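You operate a simulated robot arm through the tools that you are given. There is no shell and no other tool. Be economical: measure what you need, move in short steps, check, and stop when the job is done.

The job below is to be done with a simulated two-armed robot. You get a single attempt, and the scene is never put back.

## Task
Test the empty press once at 2 bar, holding the remote steady.
Fine: push the slide in and leave it in; after the stroke, air off and dial to zero.
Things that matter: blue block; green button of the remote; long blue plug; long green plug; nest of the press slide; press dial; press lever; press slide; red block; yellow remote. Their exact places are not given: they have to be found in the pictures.

It is judged by the outcome, as a careful person would: the job done as asked, and still so three seconds after it is handed in. It fails if anything else is knocked over, pushed out of place, dropped, spilled or broken.

## Robot
Two 7-joint arms with fingered hands on one trunk, on a base that drives. Base frame: it is fixed to the floor where the robot stands at the start and does not move with it; the origin is under the middle of the robot, x ahead of it, y to its left, z up. Lengths are in m, angles in degrees, forces in N, time in s.
The left shoulder is at the start at [0.128, 0.17, 1.097], the right one opposite. With the tool pointing down near the work surface each hand reaches from about 0.38 to 0.82 m from the robot's upright axis, wherever it stands, measured 20 degrees to its own side. Places, roughly: green button of the remote [0.4, 0, 1]; long blue plug (3x3x4 cm) [0.6, 0.1, 0.9]; long green plug (3x3x4 cm) [0.6, 0.1, 0.9]; nest of the press slide [0.6, -0.2, 0.9]; press dial [0.7, -0.4, 0.9]; press lever [0.7, -0.5, 1]; press slide [0.5, -0.2, 0.9]. Payload 4 kg a hand.
Tool frame (each hand has its own): the origin (TCP) lies between the finger pads and is the grasp point; the fingertips stand 0.026 m ahead of it; z points along the fingers, y is the line along which they close. The gripper opens to 0.132 m. The gripper's body begins 0.073 m behind the TCP. The gripper is a hand of 4 fingers: y runs from the thumb to the fingers, the wrist lies at [0, 0, -0.224] in the tool frame, and closing takes about 1.5 s.
Orientation is that of the tool frame in the base frame, as a unit quaternion [w, x, y, z]. With the fingers straight down and closing along the base's y, the tool's x points along the base's -x, its y along +y and its z along -z.

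## Interface
- The arms move only by the tool move_arm. It takes "left_steps", "right_steps" or both (then of equal length, played together; a hand with none holds still); each is a list of rows, each a list of 6 numbers: the shift along the tool's x, y, z in cm, then the turn, a rotation vector about the tool's x, y, z in degrees. In form: [[x, y, z, rx, ry, rz], ...]. A call has 1 to 10 rows; each row is the pose to reach, as a shift and turn from the pose commanded when the call began, along the tool's axes at that moment. "left_jaw" and "right_jaw" are, for a hand that has rows, the opening in per cent of the stroke, from 0 (shut) to 100 (fully open), set as the call begins (left out, the last holds). A row lasts 0.2 s, in which the tool goes at most 0.05 m and 8.6 degrees; a call with a longer step from one row to the next is refused whole, and so is a gripper value outside its range. A pose out of reach is approached as far as the arm can. The call stops where the force on the tool passes 40 N (or 10 N more than at its start, if that is more) or the arm is blocked; 0.2 s more then pass. Each finger travels about 0.108 m/s and halts on what it meets, pressing with about 33 N; the grip force reading is that of the motor and also rises with nothing between the fingers. The clock runs only during rows and for 0.2 s after the last one: add rows that repeat a pose to give the fingers time. The reply holds the time, the measured pose of the TCP, the force on the tool along the base axes, the opening and the grip force, in the units named above and with some noise, with the torque about the TCP (base axes, N m) and any sound that the robot's microphone picked up, and new pictures: "views" is both (left out), scene, wrist or none (wrist: the cameras of the hands that moved).
- Cameras (640 x 400 px; columns grow to the right, rows downward): "scene" is now at [0.2344, -0.0395, 1.2803]; the picture's right is [-0.44, -0.90, 0.00], its down [-0.44, 0.21, -0.87] and it looks along [0.78, -0.38, -0.49] (base axes); focal length 214 px, centre (320, 200). "left" rides on the left gripper at [-0.073, 0.006, -0.094] in its tool frame; the picture's right is [-0.08, -1.00, 0.00], its down [0.79, -0.06, -0.62] and it looks along [0.61, -0.05, 0.79] (tool axes); focal length 230 px, centre (320, 200). "right" rides on the right gripper at [0.073, 0.006, -0.094] in its tool frame; the picture's right is [-0.08, 1.00, 0.00], its down [-0.78, -0.06, -0.62] and it looks along [-0.61, -0.05, 0.79] (tool axes); focal length 230 px, centre (320, 200).
- raise_lower(by): slides the trunk up (or, below 0, down) by that many m; the arms and the scene camera ride with it, the base frame stays. It gives what a move gives, with no picture.
- roll_base(legs): drives the robot by 1 to 6 legs, each [ahead, left, turn to the left] in m, m and degrees, along the robot's own axes; the way and the turn of a leg run together, so that a leg with both is an arc; at most 1.5 m and 180 degrees a leg. The arms and the cameras ride along, it lands a little off, and it stops where it bumps. It gives what a move gives, and a new picture of the scene camera.
- curl_fingers(finger1, finger2, finger3, thumb_bend, hand): sets how far each is bent, from 0 (flat) to 1 (curled in); at 0.3 the hand is open as for a grip, at 0.7 the pads meet at the TCP. One left out holds its place. A second passes; each finger stops where it meets its share of the squeeze, and holds until it gets a number again. A gripper value or a shape takes the hand back. It gives what a move gives, with no picture; readings hold the bend of each and the force on the fingers (four entries, about 0 where the hand has none), thumb and palm.
- grasp_type(shape, hand): the hand has 4 fingers and takes this shape, open, in about a second: jaw (thumb against the fingers, like two jaws); tri (thumb and two fingers); tip (a fingertip pinch); poke (one finger out to press); point (the index stretched); flat (the hand flat); cup (the hand cupped); fist (a fist). The gripper value then closes the fingers along that shape, each until it touches; the sizes above hold for jaw. It gives what a move gives, with no picture.
- pan_tilt(pan, tilt): turns the head with the scene camera to pan (to the left, within 80 degrees either way) and tilt (down, from -29 to 69), counted from straight ahead of the robot. It gives what a move gives, and a new picture of the scene camera.
- measure_at(camera, pixels): for up to 12 pixels [column, row] of the newest picture of that camera ("zoom" is the newest enlarged one), the place [x, y, z] in the base frame of the surface seen there, good to about 0.003 m. The clock stands still meanwhile.
- enlarge(camera, box): a new picture of the part [left, top, right, bottom] of that camera's present view, enlarged. The clock stands still meanwhile.
- close_job(): hands the job in; it is judged then, once.

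Work in short steps. Measure before you move; look again where a grasp or a placing could have gone wrong, and mend it. You have 80 turns and 260 pictures in all, those below and enlarged ones among them. Open the grippers and draw the arms clear of the work before you hand the job in, unless the task says otherwise; then end with one line.

The tools are called after "Request:" by a JSON object that holds its "method" and its "body". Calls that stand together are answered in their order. move_arm: Moves the arms, as the interface text tells. Its arguments: {"type":"object","properties":{"left_steps":{"type":"array","items":{"type":"array","items":{"type":"number"}}},"left_jaw":{"type":"number"},"right_steps":{"type":"array","items":{"type":"array","items":{"type":"number"}}},"right_jaw":{"type":"number"},"views":{"type":"string","enum":["both","scene","wrist","none"]}},"required":[]} The other tools are called the same way: raise_lower (by) slides the trunk up or down; grasp_type (shape, hand) gives the hand a shape; curl_fingers (finger1, finger2, finger3, thumb_bend, hand) moves the fingers one by one; roll_base (legs) drives the base; pan_tilt (pan, tilt) turns the head that bears the scene camera; measure_at (camera, pixels) gives the place of the surface under pixels of a picture; enlarge (camera, box) takes an enlarged picture of a part of a camera's view; close_job () hands the job in.

At the start:

```text
time_s: 0.0
left_eef_pos: [0.3887, -0.0251, 1.3095]
left_tcp_rot: [0.0, 0.0, 1.0, 0.0]
left_contact_force: [-0.4, 0.3, -0.2]
left_ft_torque: [-0.01, 0.0, 0.03]
left_opening: 0.1318
left_finger_force: 0.0
left_shape: jaw
left_bend: [0.3, 0.3, 0.3, 0.3]
left_finger forces: [0.0, 0.0, 0.1, 0.1, 0.0, 0.0]
right_eef_pos: [0.2592, -0.2911, 1.1508]
right_tcp_rot: [-0.001, 0.0, 1.0, 0.001]
right_contact_force: [0.4, 0.0, -0.2]
right_ft_torque: [0.0, -0.02, -0.01]
right_opening: 0.1317
right_finger_force: 0.0
right_shape: jaw
right_bend: [0.3, 0.3, 0.3, 0.3]
right_finger forces: [0.0, 0.1, 0.1, 0.1, 0.0, 0.0]
trunk travel left (down, up): [-0.114, 0.237]
robot x, y, heading: [-0.0016, -0.0022, 0.1]
head pan, tilt: [-25.9, 29.3]
```

scene: 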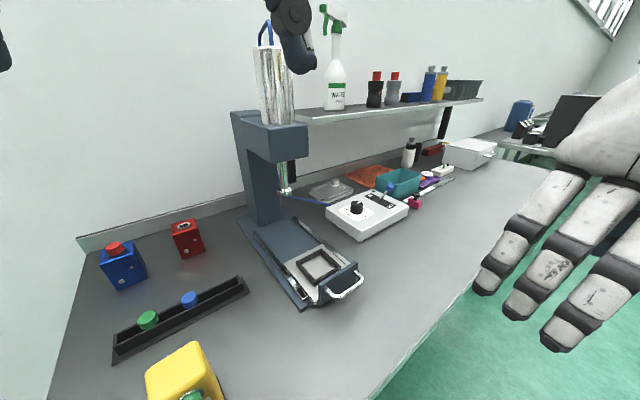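
right: 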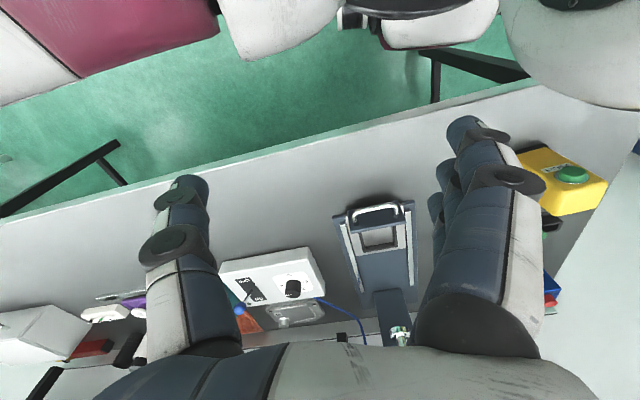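
left: 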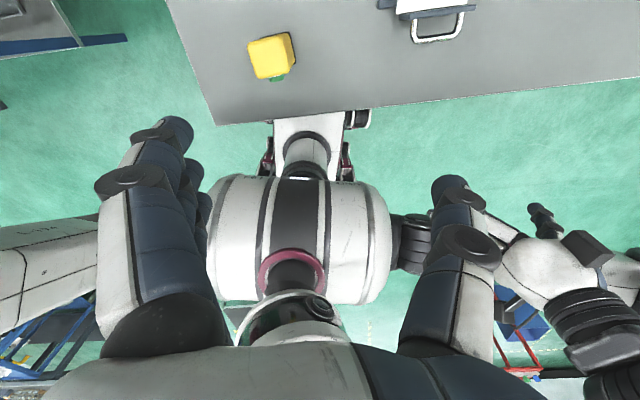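

The scene shows the press with slide at (320,270), control box at (365,212), yellow remote at (185,375). I'll enlarge the areas to read them.

Request:
{"method": "enlarge", "body": {"camera": "scene", "box": [220, 100, 460, 320]}}

Request:
{"method": "enlarge", "body": {"camera": "scene", "box": [310, 160, 470, 260]}}

Request:
{"method": "pan_tilt", "body": {"pan": 0, "tilt": 55}}

```text
1.82 times, centred on (340, 210) of scene
```

zoom: 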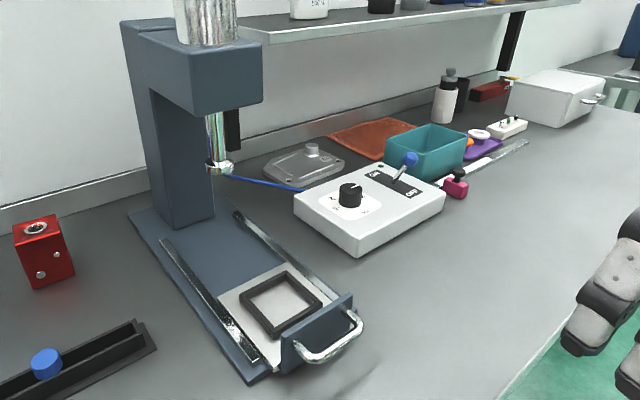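

```text
4.00 times, centred on (390, 210) of scene
```

zoom: 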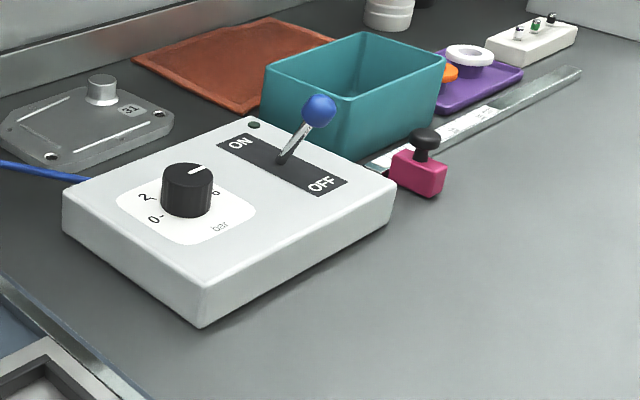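

```text
time_s: 0.9
left_eef_pos: [0.3881, -0.0234, 1.3108]
left_tcp_rot: [0.0, 0.0, 1.0, -0.001]
left_contact_force: [-0.2, 0.4, 0.5]
left_ft_torque: [-0.01, -0.01, -0.01]
left_opening: 0.132
left_finger_force: 0.2
left_shape: jaw
left_bend: [0.3, 0.3, 0.3, 0.3]
left_finger forces: [0.0, 0.1, 0.1, 0.1, 0.0, 0.0]
right_eef_pos: [0.2597, -0.2904, 1.1504]
right_tcp_rot: [0.0, 0.0, 1.0, 0.0]
right_contact_force: [0.0, -1.1, 0.9]
right_ft_torque: [-0.03, 0.04, 0.02]
right_opening: 0.1321
right_finger_force: 0.1
right_shape: jaw
right_bend: [0.3, 0.3, 0.3, 0.3]
right_finger forces: [0.0, 0.0, 0.0, 0.0, 0.0, 0.0]
trunk travel left (down, up): [-0.114, 0.237]
robot x, y, heading: [-0.002, 0.001, -0.0]
head pan, tilt: [0.0, 55.0]
```

scene: 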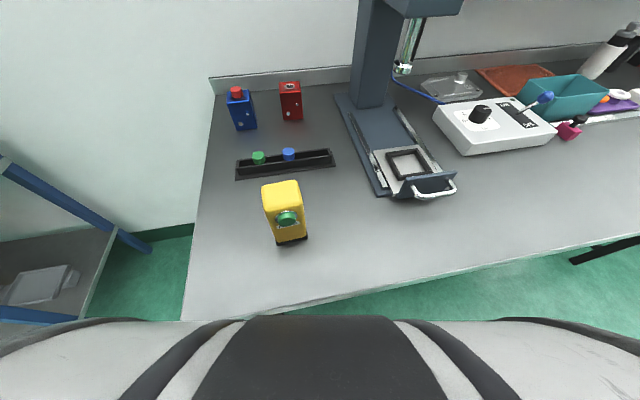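

The dial and remote need closer looks. I enlarge the box and the remote in the new view.

Request:
{"method": "enlarge", "body": {"camera": "scene", "box": [420, 80, 580, 180]}}

Request:
{"method": "enlarge", "body": {"camera": "scene", "box": [220, 140, 380, 260]}}

Request:
{"method": "enlarge", "body": {"camera": "right", "box": [210, 200, 440, 350]}}

Request:
{"method": "measure_at", "body": {"camera": "scene", "pixels": [[480, 112], [473, 118], [545, 98], [440, 197], [430, 180], [406, 166], [288, 218], [282, 190], [268, 205], [303, 200], [270, 228], [490, 152]]}}

```text
4.00 times, centred on (500, 130) of scene
```

zoom: 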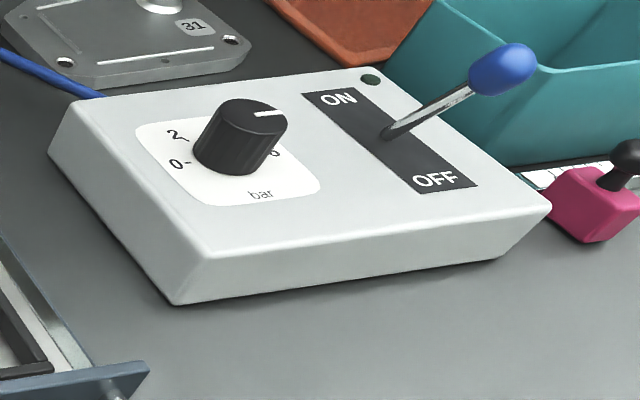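

```text
3.33 times, centred on (300, 200) of scene
```

zoom: 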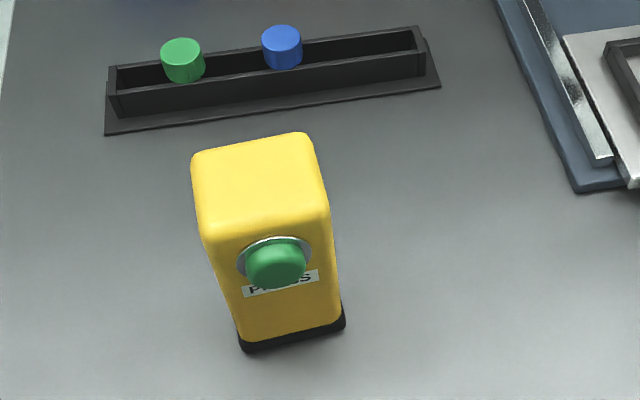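

```text
2.67 times, centred on (325, 275) of right
```

zoom: 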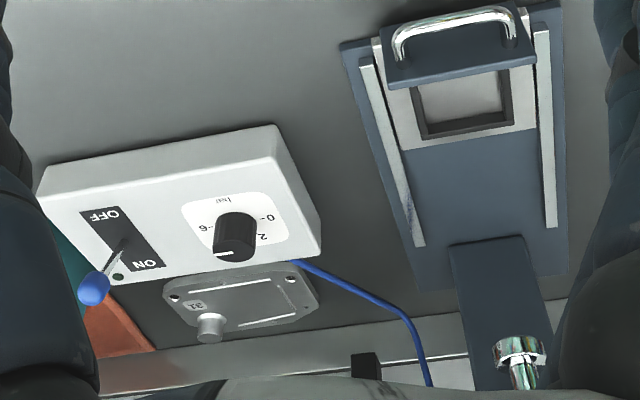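

```text
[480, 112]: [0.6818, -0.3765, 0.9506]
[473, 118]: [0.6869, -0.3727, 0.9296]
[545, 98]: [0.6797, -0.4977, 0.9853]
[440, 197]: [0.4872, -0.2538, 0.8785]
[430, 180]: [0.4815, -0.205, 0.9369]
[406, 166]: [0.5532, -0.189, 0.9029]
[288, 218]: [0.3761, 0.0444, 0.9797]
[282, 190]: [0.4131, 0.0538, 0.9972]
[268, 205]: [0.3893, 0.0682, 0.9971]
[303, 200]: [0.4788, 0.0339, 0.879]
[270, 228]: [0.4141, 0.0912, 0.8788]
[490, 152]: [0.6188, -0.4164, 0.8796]
```

The dial pointer appears at about 4 and the nest is empty. Now I measure the slide, rails, lever base, remote and the dial in detail.

Request:
{"method": "measure_at", "body": {"camera": "scene", "pixels": [[350, 112], [388, 192], [398, 110], [440, 170], [395, 198], [456, 186], [451, 178], [418, 196], [372, 98], [404, 69], [516, 114], [387, 172]]}}

Request:
{"method": "enlarge", "body": {"camera": "scene", "box": [330, 60, 490, 220]}}

```text
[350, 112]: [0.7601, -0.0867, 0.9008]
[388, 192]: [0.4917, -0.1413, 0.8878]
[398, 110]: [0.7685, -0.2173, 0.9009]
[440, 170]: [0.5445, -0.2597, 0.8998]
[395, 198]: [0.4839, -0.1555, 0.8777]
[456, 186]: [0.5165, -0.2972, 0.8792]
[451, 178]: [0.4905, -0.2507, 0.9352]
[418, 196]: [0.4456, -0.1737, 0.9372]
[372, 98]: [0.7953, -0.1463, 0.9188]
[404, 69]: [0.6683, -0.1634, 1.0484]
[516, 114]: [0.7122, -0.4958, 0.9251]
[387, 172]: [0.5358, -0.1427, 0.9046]
```

```text
2.50 times, centred on (410, 140) of scene
```

zoom: 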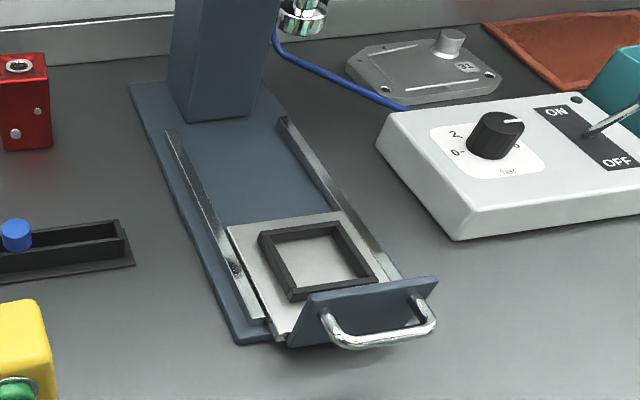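

Rails run about 12–14° left of +x. I check the head's front face and the handle in zoom before moving the right hand.

Request:
{"method": "measure_at", "body": {"camera": "scene", "pixels": [[410, 14], [455, 10], [388, 5], [482, 103], [454, 176]]}}

Request:
{"method": "measure_at", "body": {"camera": "zoom", "pixels": [[333, 335], [380, 344], [430, 315], [432, 282], [310, 296], [370, 312], [330, 215], [300, 297], [496, 135], [514, 121], [480, 125], [495, 155]]}}

```text
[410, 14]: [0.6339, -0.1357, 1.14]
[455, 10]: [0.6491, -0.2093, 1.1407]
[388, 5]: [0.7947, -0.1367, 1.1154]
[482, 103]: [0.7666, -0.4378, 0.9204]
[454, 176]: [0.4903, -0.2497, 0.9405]
```

```text
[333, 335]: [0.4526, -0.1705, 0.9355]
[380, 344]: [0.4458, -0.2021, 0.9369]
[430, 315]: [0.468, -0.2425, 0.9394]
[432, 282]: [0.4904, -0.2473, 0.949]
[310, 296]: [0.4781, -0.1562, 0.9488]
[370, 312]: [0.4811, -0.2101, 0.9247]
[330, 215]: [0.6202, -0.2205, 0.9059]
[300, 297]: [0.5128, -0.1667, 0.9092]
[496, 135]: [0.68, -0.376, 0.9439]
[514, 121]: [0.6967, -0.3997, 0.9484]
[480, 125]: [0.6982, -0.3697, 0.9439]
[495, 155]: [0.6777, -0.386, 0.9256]
```

Handle centre is near (0.447,-0.205,0.938). I close the right hand, pitch it forward 30° and bring it in front of and above the handle.

Request:
{"method": "move_arm", "body": {"right_steps": [[-2, 2, 2, 0, -7.5, 0], [-4, 4, 4, 0, -15, 0], [-6, 6, 6, 0, -22.5, 0], [-8, 8.3, 8, 0, -30, 0], [-8, 8.3, 10, 0, -30, 0], [-8, 8.3, 10, 0, -30, 0], [-8, 8.3, 10, 0, -30, 0]], "right_jaw": 0}}

```text
time_s: 2.5
left_eef_pos: [0.3878, -0.0243, 1.3099]
left_tcp_rot: [0.001, 0.0, 1.0, 0.0]
left_contact_force: [-0.6, 0.0, 0.6]
left_ft_torque: [0.03, 0.02, 0.01]
left_opening: 0.1319
left_finger_force: 0.1
left_shape: jaw
left_bend: [0.3, 0.3, 0.3, 0.3]
left_finger forces: [0.1, 0.0, 0.0, 0.0, 0.0, 0.0]
right_eef_pos: [0.3862, -0.1919, 1.1171]
right_tcp_rot: [0.259, -0.001, 0.966, 0.001]
right_contact_force: [0.3, 0.4, -0.5]
right_ft_torque: [-0.08, 0.01, -0.02]
right_opening: 0.0
right_finger_force: 32.7
right_shape: jaw
right_bend: [0.69, 0.57, 0.69, 0.67]
right_finger forces: [0.0, 0.0, 0.0, 0.0, 0.1, 0.0]
right hand out of reach, approached as far as the arm can: row 2, 3, 4, 5, 6, 7
trunk travel left (down, up): [-0.114, 0.237]
robot x, y, heading: [0.0026, 0.0031, -0.1]
head pan, tilt: [0.0, 55.0]
```

scene: 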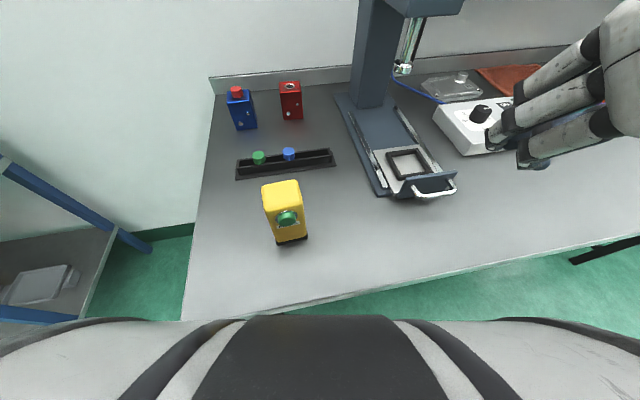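
right: 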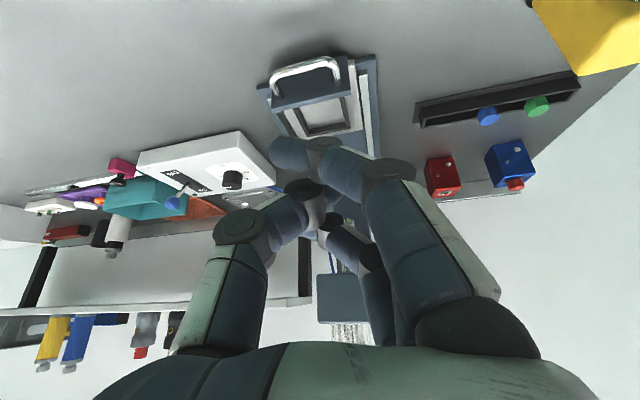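

The arm is cramped near the body, so I back the base up 0.13 m, which will also help for the remote.

Request:
{"method": "roll_base", "body": {"legs": [[-0.13, 0, 0]]}}

```text
time_s: 3.8
left_eef_pos: [0.259, -0.0246, 1.3109]
left_tcp_rot: [0.0, 0.0, 1.0, -0.001]
left_contact_force: [-0.1, -0.6, -0.5]
left_ft_torque: [0.04, -0.05, 0.01]
left_opening: 0.1317
left_finger_force: 0.0
left_shape: jaw
left_bend: [0.3, 0.3, 0.3, 0.3]
left_finger forces: [0.1, 0.1, 0.0, 0.0, 0.1, 0.1]
right_eef_pos: [0.2563, -0.1913, 1.1191]
right_tcp_rot: [0.258, 0.0, 0.966, -0.001]
right_contact_force: [-0.8, -0.3, 0.1]
right_ft_torque: [-0.04, 0.0, -0.01]
right_opening: 0.0
right_finger_force: 32.9
right_shape: jaw
right_bend: [0.69, 0.57, 0.69, 0.67]
right_finger forces: [0.0, 0.1, 0.0, 0.0, 0.0, 0.1]
trunk travel left (down, up): [-0.114, 0.237]
robot x, y, heading: [-0.1303, 0.001, 0.1]
head pan, tilt: [0.0, 55.0]
```

scene: 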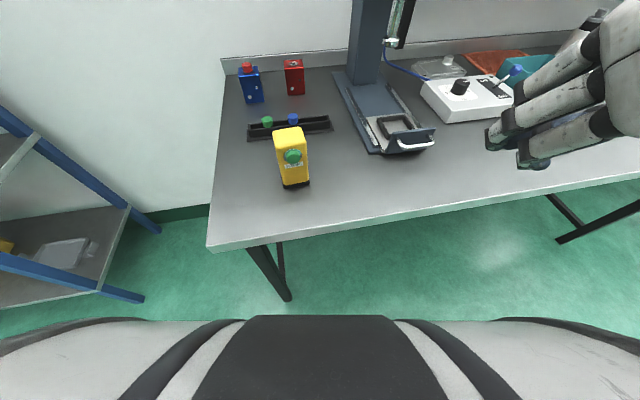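

Now with room, I bring the closed right hand toward a spot before the handle at about (0.37,-0.205,1.0).

Request:
{"method": "move_arm", "body": {"right_steps": [[-1, -0.4, 4, 0, 0, 0], [-2, -0.7, 8, 0, 0, 0], [-3, -1.1, 12, 0, 0, 0], [-3.9, -1.4, 16, 0, 0, 0]]}}

```text
time_s: 4.8
left_eef_pos: [0.261, -0.0245, 1.3104]
left_tcp_rot: [-0.001, 0.0, 1.0, 0.0]
left_contact_force: [0.8, -0.1, -0.3]
left_ft_torque: [0.01, 0.02, 0.02]
left_opening: 0.1318
left_finger_force: 0.2
left_shape: jaw
left_bend: [0.3, 0.3, 0.3, 0.3]
left_finger forces: [0.0, 0.0, 0.0, 0.0, 0.1, 0.0]
right_eef_pos: [0.3701, -0.2048, 0.9977]
right_tcp_rot: [0.258, 0.0, 0.966, 0.0]
right_contact_force: [-0.2, -0.2, -0.4]
right_ft_torque: [-0.01, -0.04, 0.01]
right_opening: 0.0
right_finger_force: 33.2
right_shape: jaw
right_bend: [0.69, 0.57, 0.69, 0.67]
right_finger forces: [0.0, 0.0, 0.1, 0.0, 0.0, 0.1]
right hand out of reach, approached as far as the arm can: row 1, 2
trunk travel left (down, up): [-0.114, 0.237]
robot x, y, heading: [-0.1286, -0.0019, 0.0]
head pan, tilt: [0.0, 55.0]
```

scene: 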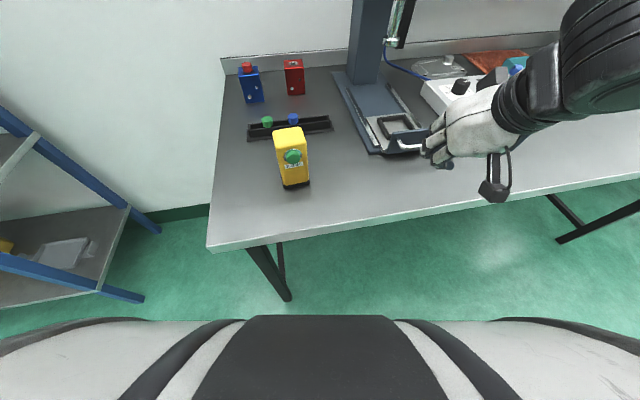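
right: 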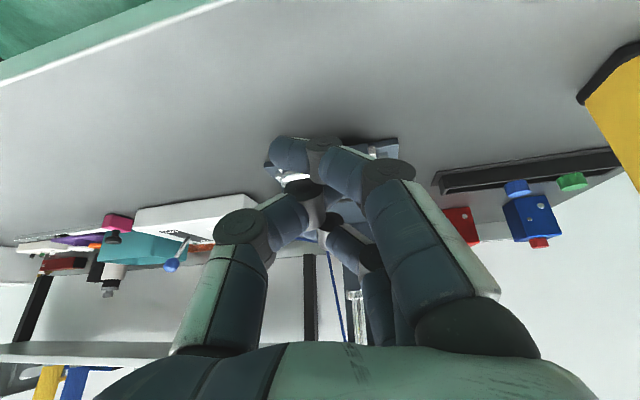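

Pose is right on target. I lower it to z≈0.938 just before the handle and look.

Request:
{"method": "move_arm", "body": {"right_steps": [[1.9, 0, 2.4, 0, 0, 0], [3.9, 0, 4.7, 0, 0, 0]]}}

Request:
{"method": "enlarge", "body": {"camera": "scene", "box": [330, 80, 490, 200]}}

```text
time_s: 5.4
left_eef_pos: [0.2612, -0.0253, 1.3105]
left_tcp_rot: [-0.001, -0.001, 1.0, 0.0]
left_contact_force: [-0.1, -0.4, 0.1]
left_ft_torque: [0.0, 0.03, -0.02]
left_opening: 0.1319
left_finger_force: 0.0
left_shape: jaw
left_bend: [0.3, 0.3, 0.3, 0.3]
left_finger forces: [0.0, 0.0, 0.0, 0.0, 0.1, 0.0]
right_eef_pos: [0.3711, -0.2049, 0.9399]
right_tcp_rot: [0.257, 0.001, 0.966, 0.0]
right_contact_force: [1.1, 0.6, -0.3]
right_ft_torque: [0.03, 0.0, 0.01]
right_opening: 0.0
right_finger_force: 32.3
right_shape: jaw
right_bend: [0.69, 0.57, 0.69, 0.67]
right_finger forces: [0.1, 0.0, 0.1, 0.1, 0.0, 0.1]
right hand out of reach, approached as far as the arm can: row 2
trunk travel left (down, up): [-0.114, 0.237]
robot x, y, heading: [-0.127, -0.0033, 0.0]
head pan, tilt: [0.0, 55.0]
```

scene: 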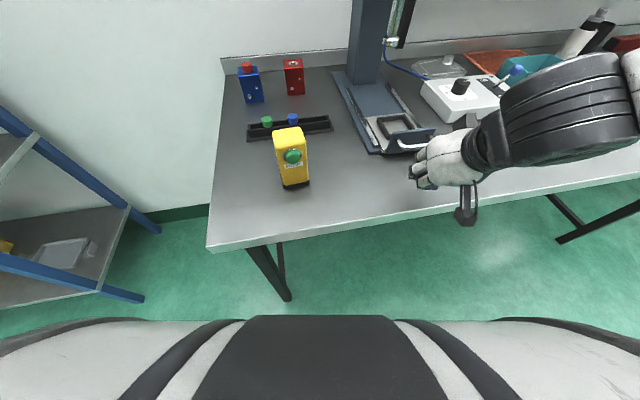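
right: 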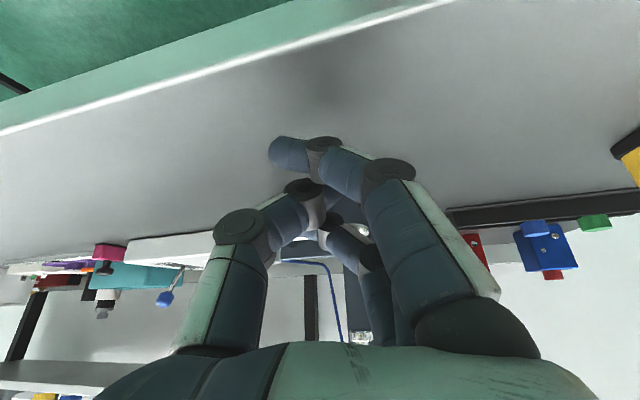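

```text
3.33 times, centred on (410, 140) of scene
```

zoom: 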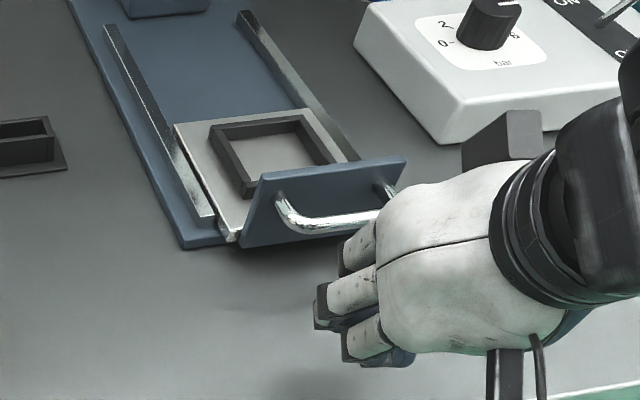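

The leading finger faces the handle. I push forward along the slide direction in small steps, 6 cm first.

Request:
{"method": "move_arm", "body": {"right_steps": [[-1.28, -0.3, 0.74, 0, 0, 0], [-2.55, -0.2, 1.47, 0, 0, 0], [-3.83, 0.1, 2.2, 0, 0, 0], [-5.1, 0.4, 2.94, 0, 0, 0], [-6.4, 0.7, 3.7, 0, 0, 0]]}}

Request:
{"method": "enlarge", "body": {"camera": "scene", "box": [330, 60, 490, 180]}}

```text
time_s: 6.6
left_eef_pos: [0.2598, -0.0244, 1.3106]
left_tcp_rot: [0.0, 0.0, 1.0, 0.0]
left_contact_force: [-0.2, -0.2, 0.0]
left_ft_torque: [0.0, -0.02, -0.02]
left_opening: 0.1318
left_finger_force: 0.0
left_shape: jaw
left_bend: [0.3, 0.3, 0.3, 0.3]
left_finger forces: [0.0, 0.0, 0.0, 0.0, 0.0, 0.0]
right_eef_pos: [0.4442, -0.1969, 0.9419]
right_tcp_rot: [0.258, 0.0, 0.966, 0.0]
right_contact_force: [-0.4, -0.4, 2.3]
right_ft_torque: [-0.05, -0.06, -0.03]
right_opening: 0.0
right_finger_force: 32.6
right_shape: jaw
right_bend: [0.69, 0.57, 0.7, 0.67]
right_finger forces: [0.1, 0.0, 2.2, 0.0, 0.0, 0.1]
trunk travel left (down, up): [-0.114, 0.237]
robot x, y, heading: [-0.1297, -0.0, 0.1]
head pan, tilt: [0.0, 55.0]
```

scene: 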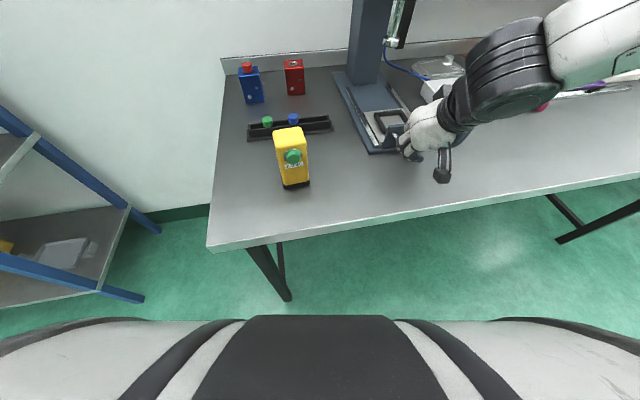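
right: 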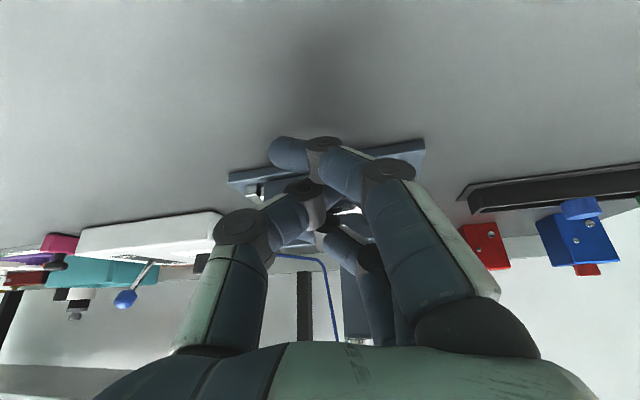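

```text
3.33 times, centred on (410, 120) of scene
```

zoom: 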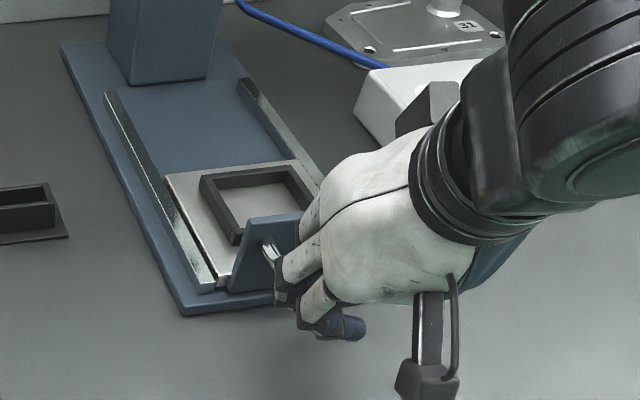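

The slide is moving in (plate now closer to the post). I push another 6 cm.

Request:
{"method": "move_arm", "body": {"right_steps": [[-1.28, 0.3, 0.74, 0, 0, 0], [-2.55, 0.6, 1.47, 0, 0, 0], [-3.83, 0.9, 2.2, 0, 0, 0], [-5.1, 1.2, 2.94, 0, 0, 0]]}}

Request:
{"method": "enlarge", "body": {"camera": "scene", "box": [330, 40, 490, 160]}}

```text
time_s: 7.6
left_eef_pos: [0.2599, -0.0229, 1.3109]
left_tcp_rot: [0.0, 0.0, 1.0, 0.0]
left_contact_force: [-1.9, -0.8, -0.9]
left_ft_torque: [0.04, -0.01, -0.02]
left_opening: 0.1316
left_finger_force: 0.1
left_shape: jaw
left_bend: [0.3, 0.3, 0.3, 0.3]
left_finger forces: [0.1, 0.0, 0.0, 0.1, 0.1, 0.0]
right_eef_pos: [0.5053, -0.1853, 0.9423]
right_tcp_rot: [0.259, 0.0, 0.966, 0.0]
right_contact_force: [-0.4, -0.2, 3.0]
right_ft_torque: [-0.08, -0.09, -0.01]
right_opening: 0.0002
right_finger_force: 33.3
right_shape: jaw
right_bend: [0.69, 0.57, 0.71, 0.67]
right_finger forces: [0.0, 0.0, 2.4, 0.0, 0.0, 0.0]
trunk travel left (down, up): [-0.114, 0.237]
robot x, y, heading: [-0.1277, 0.0012, 0.1]
head pan, tilt: [0.0, 55.0]
```

scene: 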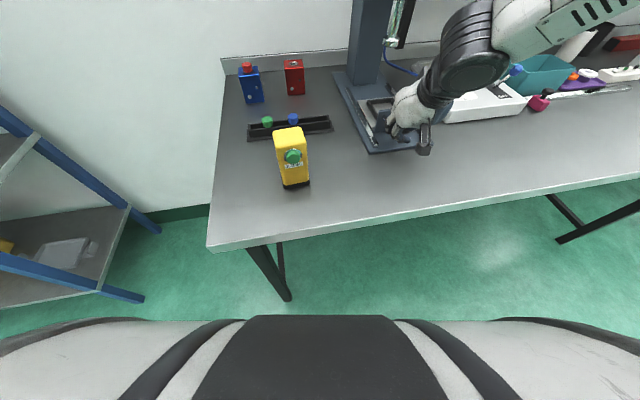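
right: 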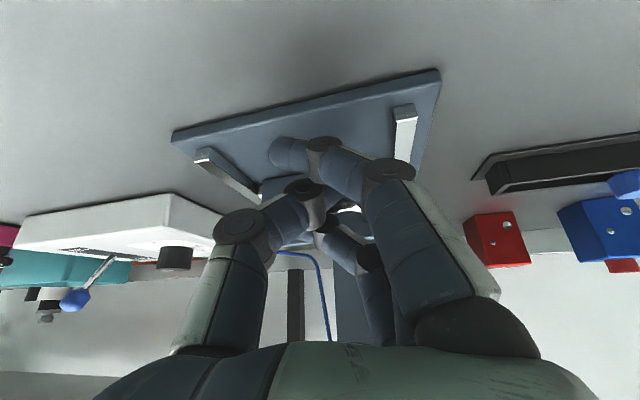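

```text
3.33 times, centred on (410, 100) of scene
```

zoom: 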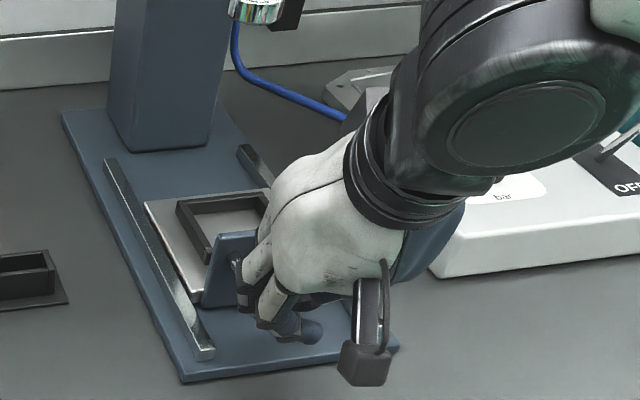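

Slide is about two-thirds in. I keep pushing until it meets its stop.

Request:
{"method": "move_arm", "body": {"right_steps": [[-1.0, 0.23, 0.58, 0, 0, 0], [-2.0, 0.45, 1.15, 0, 0, 0], [-3.0, 0.68, 1.73, 0, 0, 0], [-4.0, 0.9, 2.3, 0, 0, 0], [-5.0, 1.13, 2.9, 0, 0, 0], [-6.0, 1.35, 3.45, 0, 0, 0]]}}

Request:
{"method": "enlarge", "body": {"camera": "scene", "box": [330, 40, 490, 160]}}

```text
time_s: 9.0
left_eef_pos: [0.2548, -0.0255, 1.312]
left_tcp_rot: [0.002, 0.0, 1.0, 0.0]
left_contact_force: [-0.3, -0.2, 0.0]
left_ft_torque: [-0.01, 0.01, -0.01]
left_opening: 0.1319
left_finger_force: 0.0
left_shape: jaw
left_bend: [0.3, 0.3, 0.3, 0.3]
left_finger forces: [0.0, 0.1, 0.1, 0.1, 0.0, 0.0]
right_eef_pos: [0.5648, -0.1735, 0.9404]
right_tcp_rot: [0.255, 0.001, 0.967, -0.002]
right_contact_force: [-41.7, -2.9, 1.0]
right_ft_torque: [-0.38, 0.12, 0.09]
right_opening: 0.0
right_finger_force: 33.8
right_shape: jaw
right_bend: [0.69, 0.57, 0.73, 0.68]
right_finger forces: [0.0, 0.1, 12.8, 0.0, 46.5, 0.1]
trunk travel left (down, up): [-0.114, 0.237]
robot x, y, heading: [-0.1318, 0.0017, -0.1]
head pan, tilt: [0.0, 55.0]
```

scene: 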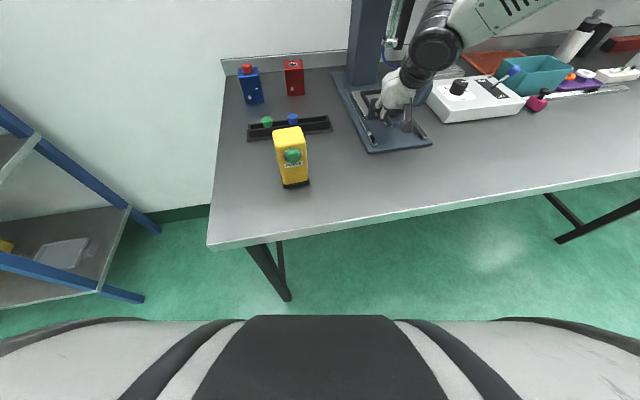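
right: 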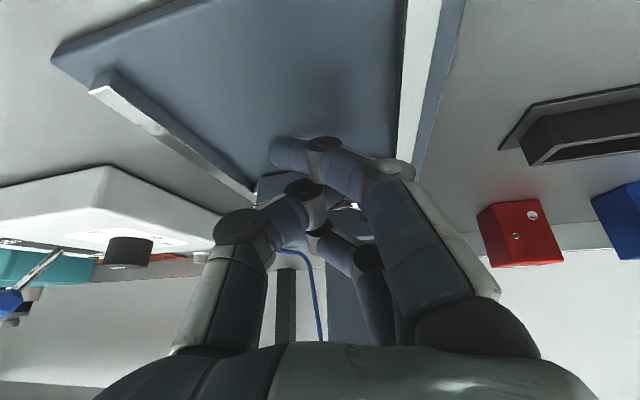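

```text
3.33 times, centred on (410, 100) of scene
```

zoom: 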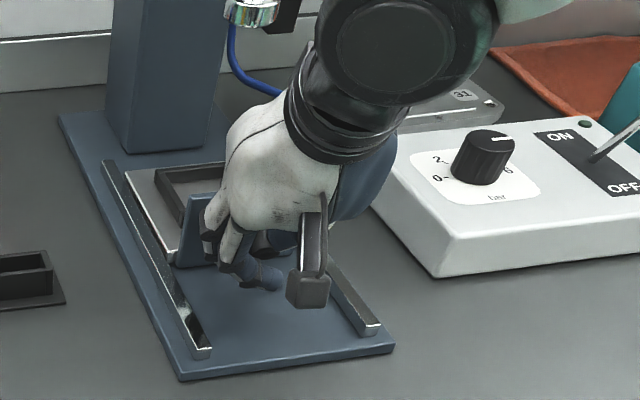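

Force spiked to 42 N, likely the end stop. I back off and rise to see where the slide sits under the ram.

Request:
{"method": "move_arm", "body": {"right_steps": [[3.5, -0.7, -2, 0, 0, 0], [7, -1.4, -4, 0, 0, 0], [10.5, -2, -6, 0, 0, 0], [10, -4, -10, 0, 0, 0], [10, -8, -14, 0, 0, 0]], "views": "scene"}}

Request:
{"method": "enlarge", "body": {"camera": "scene", "box": [330, 20, 490, 160]}}

```text
refused: row 5 steps farther than a row can; nothing moved
```

```text
2.86 times, centred on (410, 90) of scene
```

zoom: 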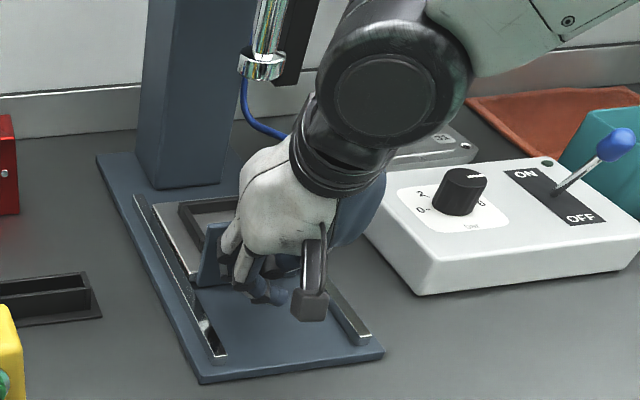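

The last row was too long, so nothing moved; I repeat the retreat with shorter steps.

Request:
{"method": "move_arm", "body": {"right_steps": [[3.5, -0.7, -2, 0, 0, 0], [7, -1.4, -4, 0, 0, 0], [10.5, -2, -6, 0, 0, 0], [10, -4, -10, 0, 0, 0], [10, -7, -13, 0, 0, 0]], "views": "scene"}}

Request:
{"method": "enlarge", "body": {"camera": "scene", "box": [330, 20, 490, 160]}}

```text
time_s: 10.2
left_eef_pos: [0.2597, -0.0259, 1.3095]
left_tcp_rot: [0.0, 0.0, 1.0, 0.001]
left_contact_force: [0.3, -0.4, -0.7]
left_ft_torque: [0.03, 0.02, -0.01]
left_opening: 0.1318
left_finger_force: 0.0
left_shape: jaw
left_bend: [0.3, 0.3, 0.3, 0.3]
left_finger forces: [0.0, 0.1, 0.0, 0.0, 0.0, 0.0]
right_eef_pos: [0.4211, -0.2442, 1.0022]
right_tcp_rot: [0.259, 0.0, 0.966, -0.001]
right_contact_force: [0.3, -0.2, 0.1]
right_ft_torque: [0.02, -0.02, 0.01]
right_opening: 0.0
right_finger_force: 32.9
right_shape: jaw
right_bend: [0.69, 0.57, 0.69, 0.68]
right_finger forces: [0.0, 0.0, 0.1, 0.0, 0.0, 0.0]
trunk travel left (down, up): [-0.114, 0.237]
robot x, y, heading: [-0.1303, 0.0009, -0.0]
head pan, tilt: [0.0, 55.0]
```

scene: 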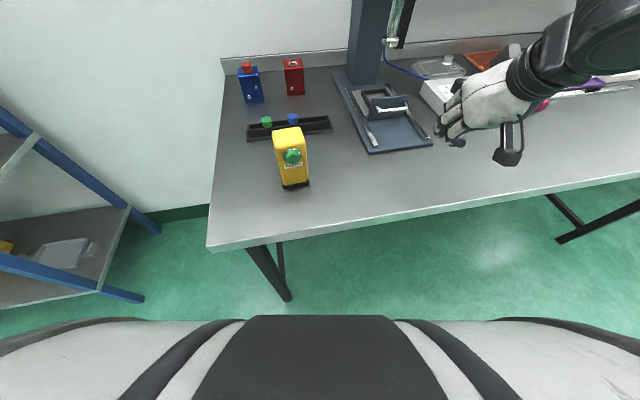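

```text
2.86 times, centred on (410, 90) of scene
```

zoom: 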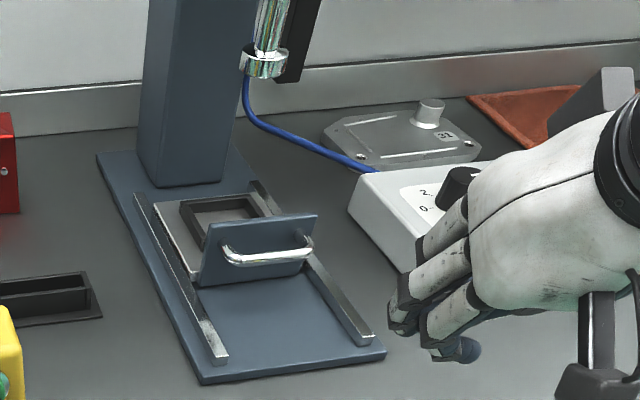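

Request:
{"method": "measure_at", "body": {"camera": "zoom", "pixels": [[180, 203], [255, 193], [206, 248], [215, 222], [318, 218], [265, 262], [265, 65], [228, 210], [150, 193], [253, 182]]}}

```text
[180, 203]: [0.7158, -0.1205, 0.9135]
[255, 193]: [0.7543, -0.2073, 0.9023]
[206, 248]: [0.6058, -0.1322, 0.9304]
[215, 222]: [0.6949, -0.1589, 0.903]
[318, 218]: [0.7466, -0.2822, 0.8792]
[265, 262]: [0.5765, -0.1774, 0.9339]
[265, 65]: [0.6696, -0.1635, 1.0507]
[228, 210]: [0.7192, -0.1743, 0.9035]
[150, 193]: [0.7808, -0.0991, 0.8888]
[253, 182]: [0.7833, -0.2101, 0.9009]
```

Handle moved ~0.13 m in and the nest is now under the ram: slide is home. I raise the right hand, return it to vertical and open it moderately, then will drive forward to reach the dial.

Request:
{"method": "move_arm", "body": {"right_steps": [[-1, -2.5, -2.8, 0, 7.5, 0], [-2.1, -5, -5.7, 0, 15, 0], [-3.2, -8, -8.5, 0, 22.5, 0], [-4.3, -11.6, -11.4, 0, 30, 0]], "right_jaw": 55, "views": "none"}}

Request:
{"method": "roll_base", "body": {"legs": [[0.13, 0, 0]]}}

Request:
{"method": "pan_tilt", "body": {"pan": -25, "tilt": 35}}

```text
time_s: 11.2
left_eef_pos: [0.2613, -0.0232, 1.3107]
left_tcp_rot: [0.0, -0.001, 1.0, 0.0]
left_contact_force: [-1.0, 1.2, 0.3]
left_ft_torque: [0.0, -0.01, -0.01]
left_opening: 0.132
left_finger_force: 0.0
left_shape: jaw
left_bend: [0.3, 0.3, 0.3, 0.3]
left_finger forces: [0.0, 0.0, 0.1, 0.0, 0.0, 0.1]
right_eef_pos: [0.4019, -0.3551, 1.1245]
right_tcp_rot: [-0.002, 0.0, 1.0, 0.0]
right_contact_force: [0.2, 0.1, -0.5]
right_ft_torque: [0.01, 0.03, 0.01]
right_opening: 0.0721
right_finger_force: 0.1
right_shape: jaw
right_bend: [0.72, 0.72, 0.72, 0.7]
right_finger forces: [0.0, 0.1, 0.0, 0.0, 0.0, 0.1]
trunk travel left (down, up): [-0.114, 0.237]
robot x, y, heading: [-0.1281, 0.0, 0.1]
head pan, tilt: [0.0, 55.0]
```

```text
time_s: 12.5
left_eef_pos: [0.391, -0.0227, 1.3113]
left_tcp_rot: [0.0, -0.002, 1.0, 0.0]
left_contact_force: [-0.1, 0.0, -0.9]
left_ft_torque: [0.0, 0.0, -0.04]
left_opening: 0.1315
left_finger_force: 0.0
left_shape: jaw
left_bend: [0.3, 0.3, 0.3, 0.3]
left_finger forces: [0.1, 0.0, 0.0, 0.0, 0.1, 0.0]
right_eef_pos: [0.5323, -0.354, 1.1233]
right_tcp_rot: [-0.001, -0.002, 1.0, 0.0]
right_contact_force: [0.0, 0.6, -0.2]
right_ft_torque: [0.01, 0.01, 0.03]
right_opening: 0.0722
right_finger_force: 0.1
right_shape: jaw
right_bend: [0.72, 0.72, 0.72, 0.7]
right_finger forces: [0.0, 0.0, 0.1, 0.1, 0.0, 0.1]
trunk travel left (down, up): [-0.114, 0.237]
robot x, y, heading: [0.005, -0.0005, 0.1]
head pan, tilt: [0.0, 55.0]
```

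scene: 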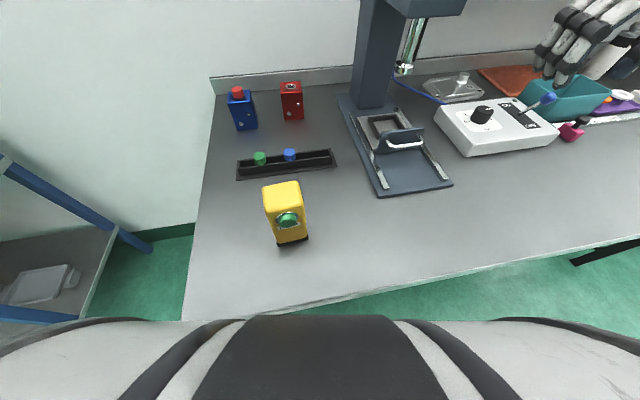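

```text
time_s: 13.4
left_eef_pos: [0.3909, -0.0236, 1.3115]
left_tcp_rot: [0.0, -0.002, 1.0, 0.0]
left_contact_force: [0.2, 0.4, 0.4]
left_ft_torque: [0.01, 0.01, 0.02]
left_opening: 0.1318
left_finger_force: 0.0
left_shape: jaw
left_bend: [0.3, 0.3, 0.3, 0.3]
left_finger forces: [0.0, 0.0, 0.0, 0.0, 0.0, 0.0]
right_eef_pos: [0.5323, -0.3535, 1.1249]
right_tcp_rot: [0.0, -0.002, 1.0, 0.0]
right_contact_force: [-0.1, 0.2, -0.1]
right_ft_torque: [-0.01, -0.03, -0.02]
right_opening: 0.0726
right_finger_force: 0.1
right_shape: jaw
right_bend: [0.72, 0.72, 0.72, 0.7]
right_finger forces: [0.0, 0.0, 0.0, 0.0, 0.0, 0.0]
trunk travel left (down, up): [-0.114, 0.237]
robot x, y, heading: [0.0036, -0.0012, 0.2]
head pan, tilt: [-25.0, 35.0]
```

scene: 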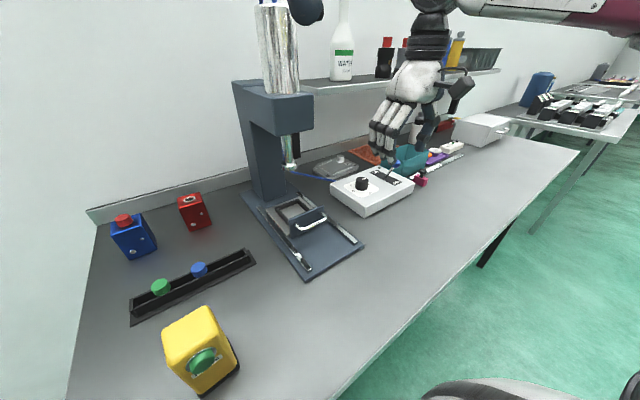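

The dial is visible at (362,183). I zoom on it and measure the dial, the shelf edge, and the right wrist view.

Request:
{"method": "enlarge", "body": {"camera": "scene", "box": [322, 160, 422, 222]}}

Request:
{"method": "measure_at", "body": {"camera": "zoom", "pixels": [[254, 140], [235, 150], [275, 147], [254, 178], [196, 190], [248, 235], [315, 195], [258, 128]]}}

Request:
{"method": "measure_at", "body": {"camera": "scene", "pixels": [[350, 118], [380, 108], [470, 78], [382, 125], [395, 152]]}}

Request:
{"method": "enlarge", "body": {"camera": "right", "box": [160, 60, 480, 260]}}

```text
6.40 times, centred on (372, 191) of scene
```

zoom: 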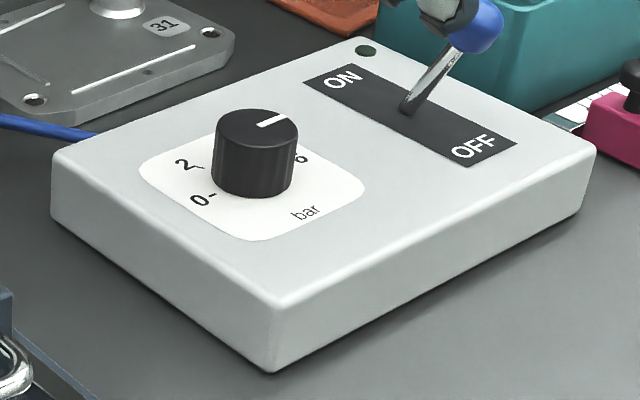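

```text
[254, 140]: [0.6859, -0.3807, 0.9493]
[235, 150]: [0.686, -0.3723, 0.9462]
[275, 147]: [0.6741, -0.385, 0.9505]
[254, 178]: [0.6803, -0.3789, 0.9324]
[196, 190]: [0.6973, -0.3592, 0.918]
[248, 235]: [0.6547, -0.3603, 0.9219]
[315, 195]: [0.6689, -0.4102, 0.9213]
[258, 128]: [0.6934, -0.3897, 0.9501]
```

```text
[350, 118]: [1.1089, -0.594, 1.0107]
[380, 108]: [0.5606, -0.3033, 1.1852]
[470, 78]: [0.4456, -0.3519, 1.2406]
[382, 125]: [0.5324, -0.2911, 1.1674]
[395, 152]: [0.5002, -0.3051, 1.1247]
```

```text
2.00 times, centred on (320, 160) of right
```

zoom: 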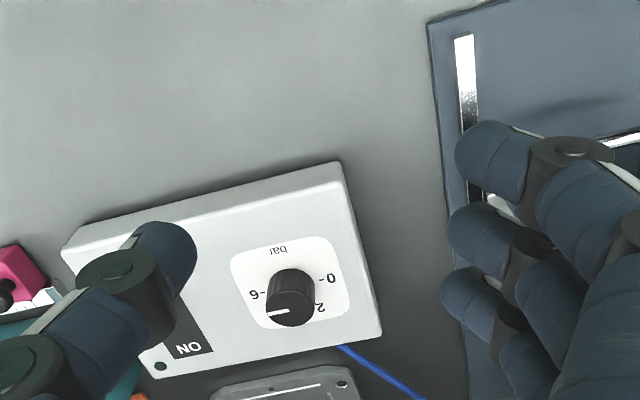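

The pointer reads at about 6 (0 left, 2 upper-left, 6 right; 60° per 2 bar), knob centre ≈(0.692,-0.387,0.95). I shift the base 0.12 m right for better reach and check the shelf edge.

Request:
{"method": "roll_base", "body": {"legs": [[0, -0.12, 0]]}}

Request:
{"method": "measure_at", "body": {"camera": "scene", "pixels": [[340, 118], [330, 85], [440, 95], [300, 115], [320, 120], [340, 116], [290, 180], [300, 180]]}}

```text
time_s: 14.6
left_eef_pos: [0.3904, -0.1428, 1.3089]
left_tcp_rot: [0.0, -0.002, 1.0, -0.001]
left_contact_force: [-0.4, -0.4, 0.0]
left_ft_torque: [0.07, -0.02, 0.0]
left_opening: 0.1316
left_finger_force: 0.1
left_shape: jaw
left_bend: [0.3, 0.3, 0.3, 0.3]
left_finger forces: [0.0, 0.0, 0.1, 0.0, 0.1, 0.0]
right_eef_pos: [0.5323, -0.4736, 1.1238]
right_tcp_rot: [-0.001, -0.002, 1.0, 0.001]
right_contact_force: [0.3, 0.3, 0.4]
right_ft_torque: [0.02, -0.01, 0.02]
right_opening: 0.0721
right_finger_force: 0.1
right_shape: jaw
right_bend: [0.72, 0.72, 0.72, 0.7]
right_finger forces: [0.1, 0.0, 0.0, 0.0, 0.0, 0.0]
trunk travel left (down, up): [-0.114, 0.237]
robot x, y, heading: [0.0033, -0.1173, 0.4]
head pan, tilt: [-25.0, 35.0]
```

scene: 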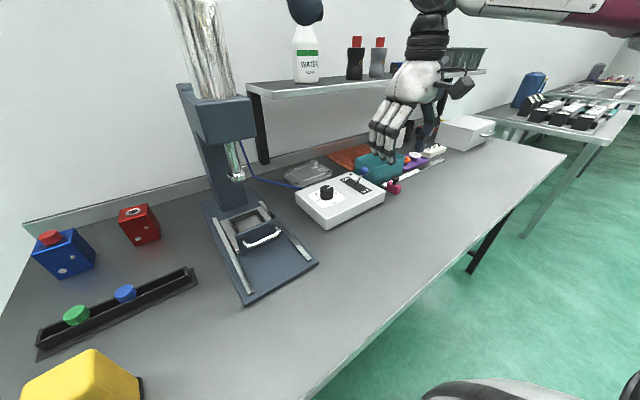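

```text
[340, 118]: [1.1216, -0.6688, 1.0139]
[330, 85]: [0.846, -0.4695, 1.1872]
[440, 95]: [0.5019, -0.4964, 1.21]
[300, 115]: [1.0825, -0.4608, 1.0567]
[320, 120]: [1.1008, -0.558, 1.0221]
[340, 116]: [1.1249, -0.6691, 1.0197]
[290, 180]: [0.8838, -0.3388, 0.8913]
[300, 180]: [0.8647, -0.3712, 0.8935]
```

Shelf edge is at x≈0.85, so clear. I take one more enlarged look at the dial to fix pointer and centre.

Request:
{"method": "enlarge", "body": {"camera": "scene", "box": [290, 165, 390, 228]}}

Request:
{"method": "measure_at", "body": {"camera": "zoom", "pixels": [[232, 135], [212, 135], [250, 135], [232, 125], [232, 147], [195, 190], [262, 205], [425, 95], [490, 50], [395, 125]]}}

```text
6.35 times, centred on (340, 196) of scene
```

zoom: 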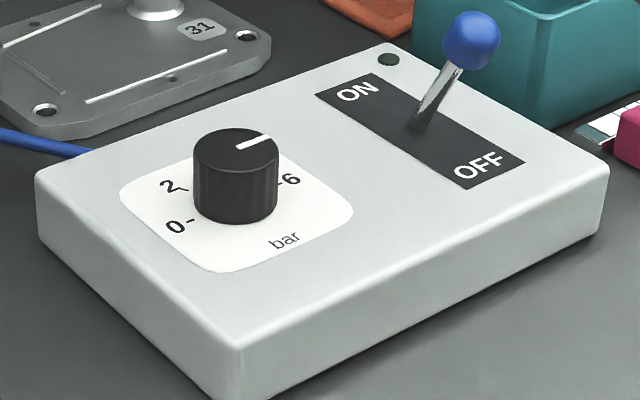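

```text
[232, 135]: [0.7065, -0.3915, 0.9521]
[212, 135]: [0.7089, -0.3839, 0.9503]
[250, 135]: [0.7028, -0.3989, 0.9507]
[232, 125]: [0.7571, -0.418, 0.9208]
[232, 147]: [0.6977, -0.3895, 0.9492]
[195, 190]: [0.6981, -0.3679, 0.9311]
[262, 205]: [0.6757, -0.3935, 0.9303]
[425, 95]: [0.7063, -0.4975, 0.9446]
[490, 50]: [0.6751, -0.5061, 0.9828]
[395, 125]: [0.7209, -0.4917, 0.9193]
```

Pointer sits at 6; the lever leans to OFF. I rotate the right hand 60° clockwise while moving it above the knob at (0.696,-0.390).

Request:
{"method": "move_arm", "body": {"right_steps": [[-2.4, 1.2, 1, 0, 0, 8.5], [-4.8, 2.4, 2, 0, 0, 17], [-7.2, 3.6, 3, 0, 0, 25.5], [-9.6, 4.8, 4, 0, 0, 34], [-12, 6, 5, 0, 0, 42.5], [-14.4, 7.2, 6, 0, 0, 51], [-16.4, 8.4, 7.4, 0, 0, 59]]}}

```text
time_s: 16.2
left_eef_pos: [0.3926, -0.1409, 1.3095]
left_tcp_rot: [-0.001, -0.001, 1.0, 0.0]
left_contact_force: [-0.4, 0.8, 0.6]
left_ft_torque: [0.01, -0.02, -0.01]
left_opening: 0.1319
left_finger_force: 0.0
left_shape: jaw
left_bend: [0.3, 0.3, 0.3, 0.3]
left_finger forces: [0.1, 0.0, 0.0, 0.1, 0.0, 0.0]
right_eef_pos: [0.697, -0.3878, 1.0492]
right_tcp_rot: [0.0, 0.492, 0.871, -0.001]
right_contact_force: [0.2, -0.9, -0.4]
right_ft_torque: [0.0, 0.0, 0.02]
right_opening: 0.0723
right_finger_force: 0.0
right_shape: jaw
right_bend: [0.72, 0.72, 0.72, 0.7]
right_finger forces: [0.0, 0.1, 0.1, 0.0, 0.0, 0.0]
trunk travel left (down, up): [-0.114, 0.237]
robot x, y, heading: [0.0008, -0.1179, 0.1]
head pan, tilt: [-25.0, 35.0]
```

scene: 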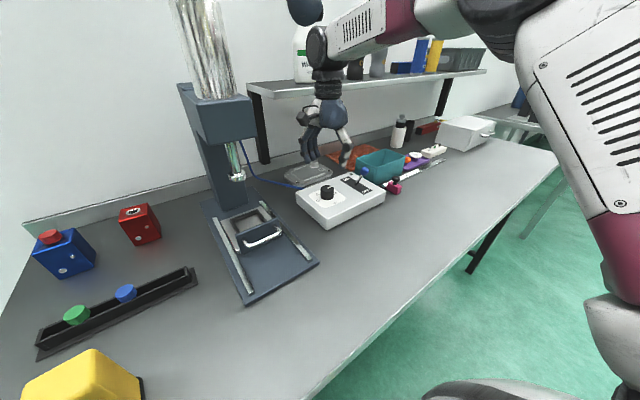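
right: 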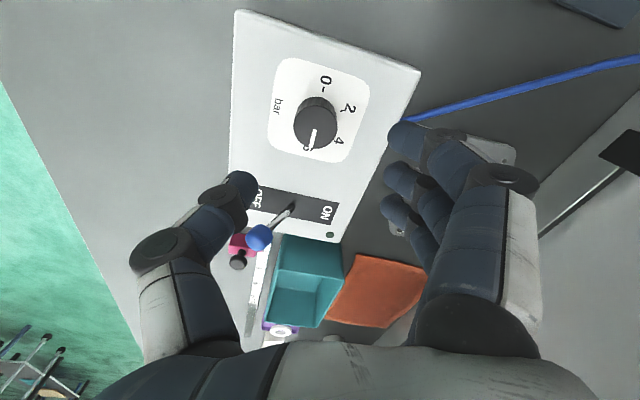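

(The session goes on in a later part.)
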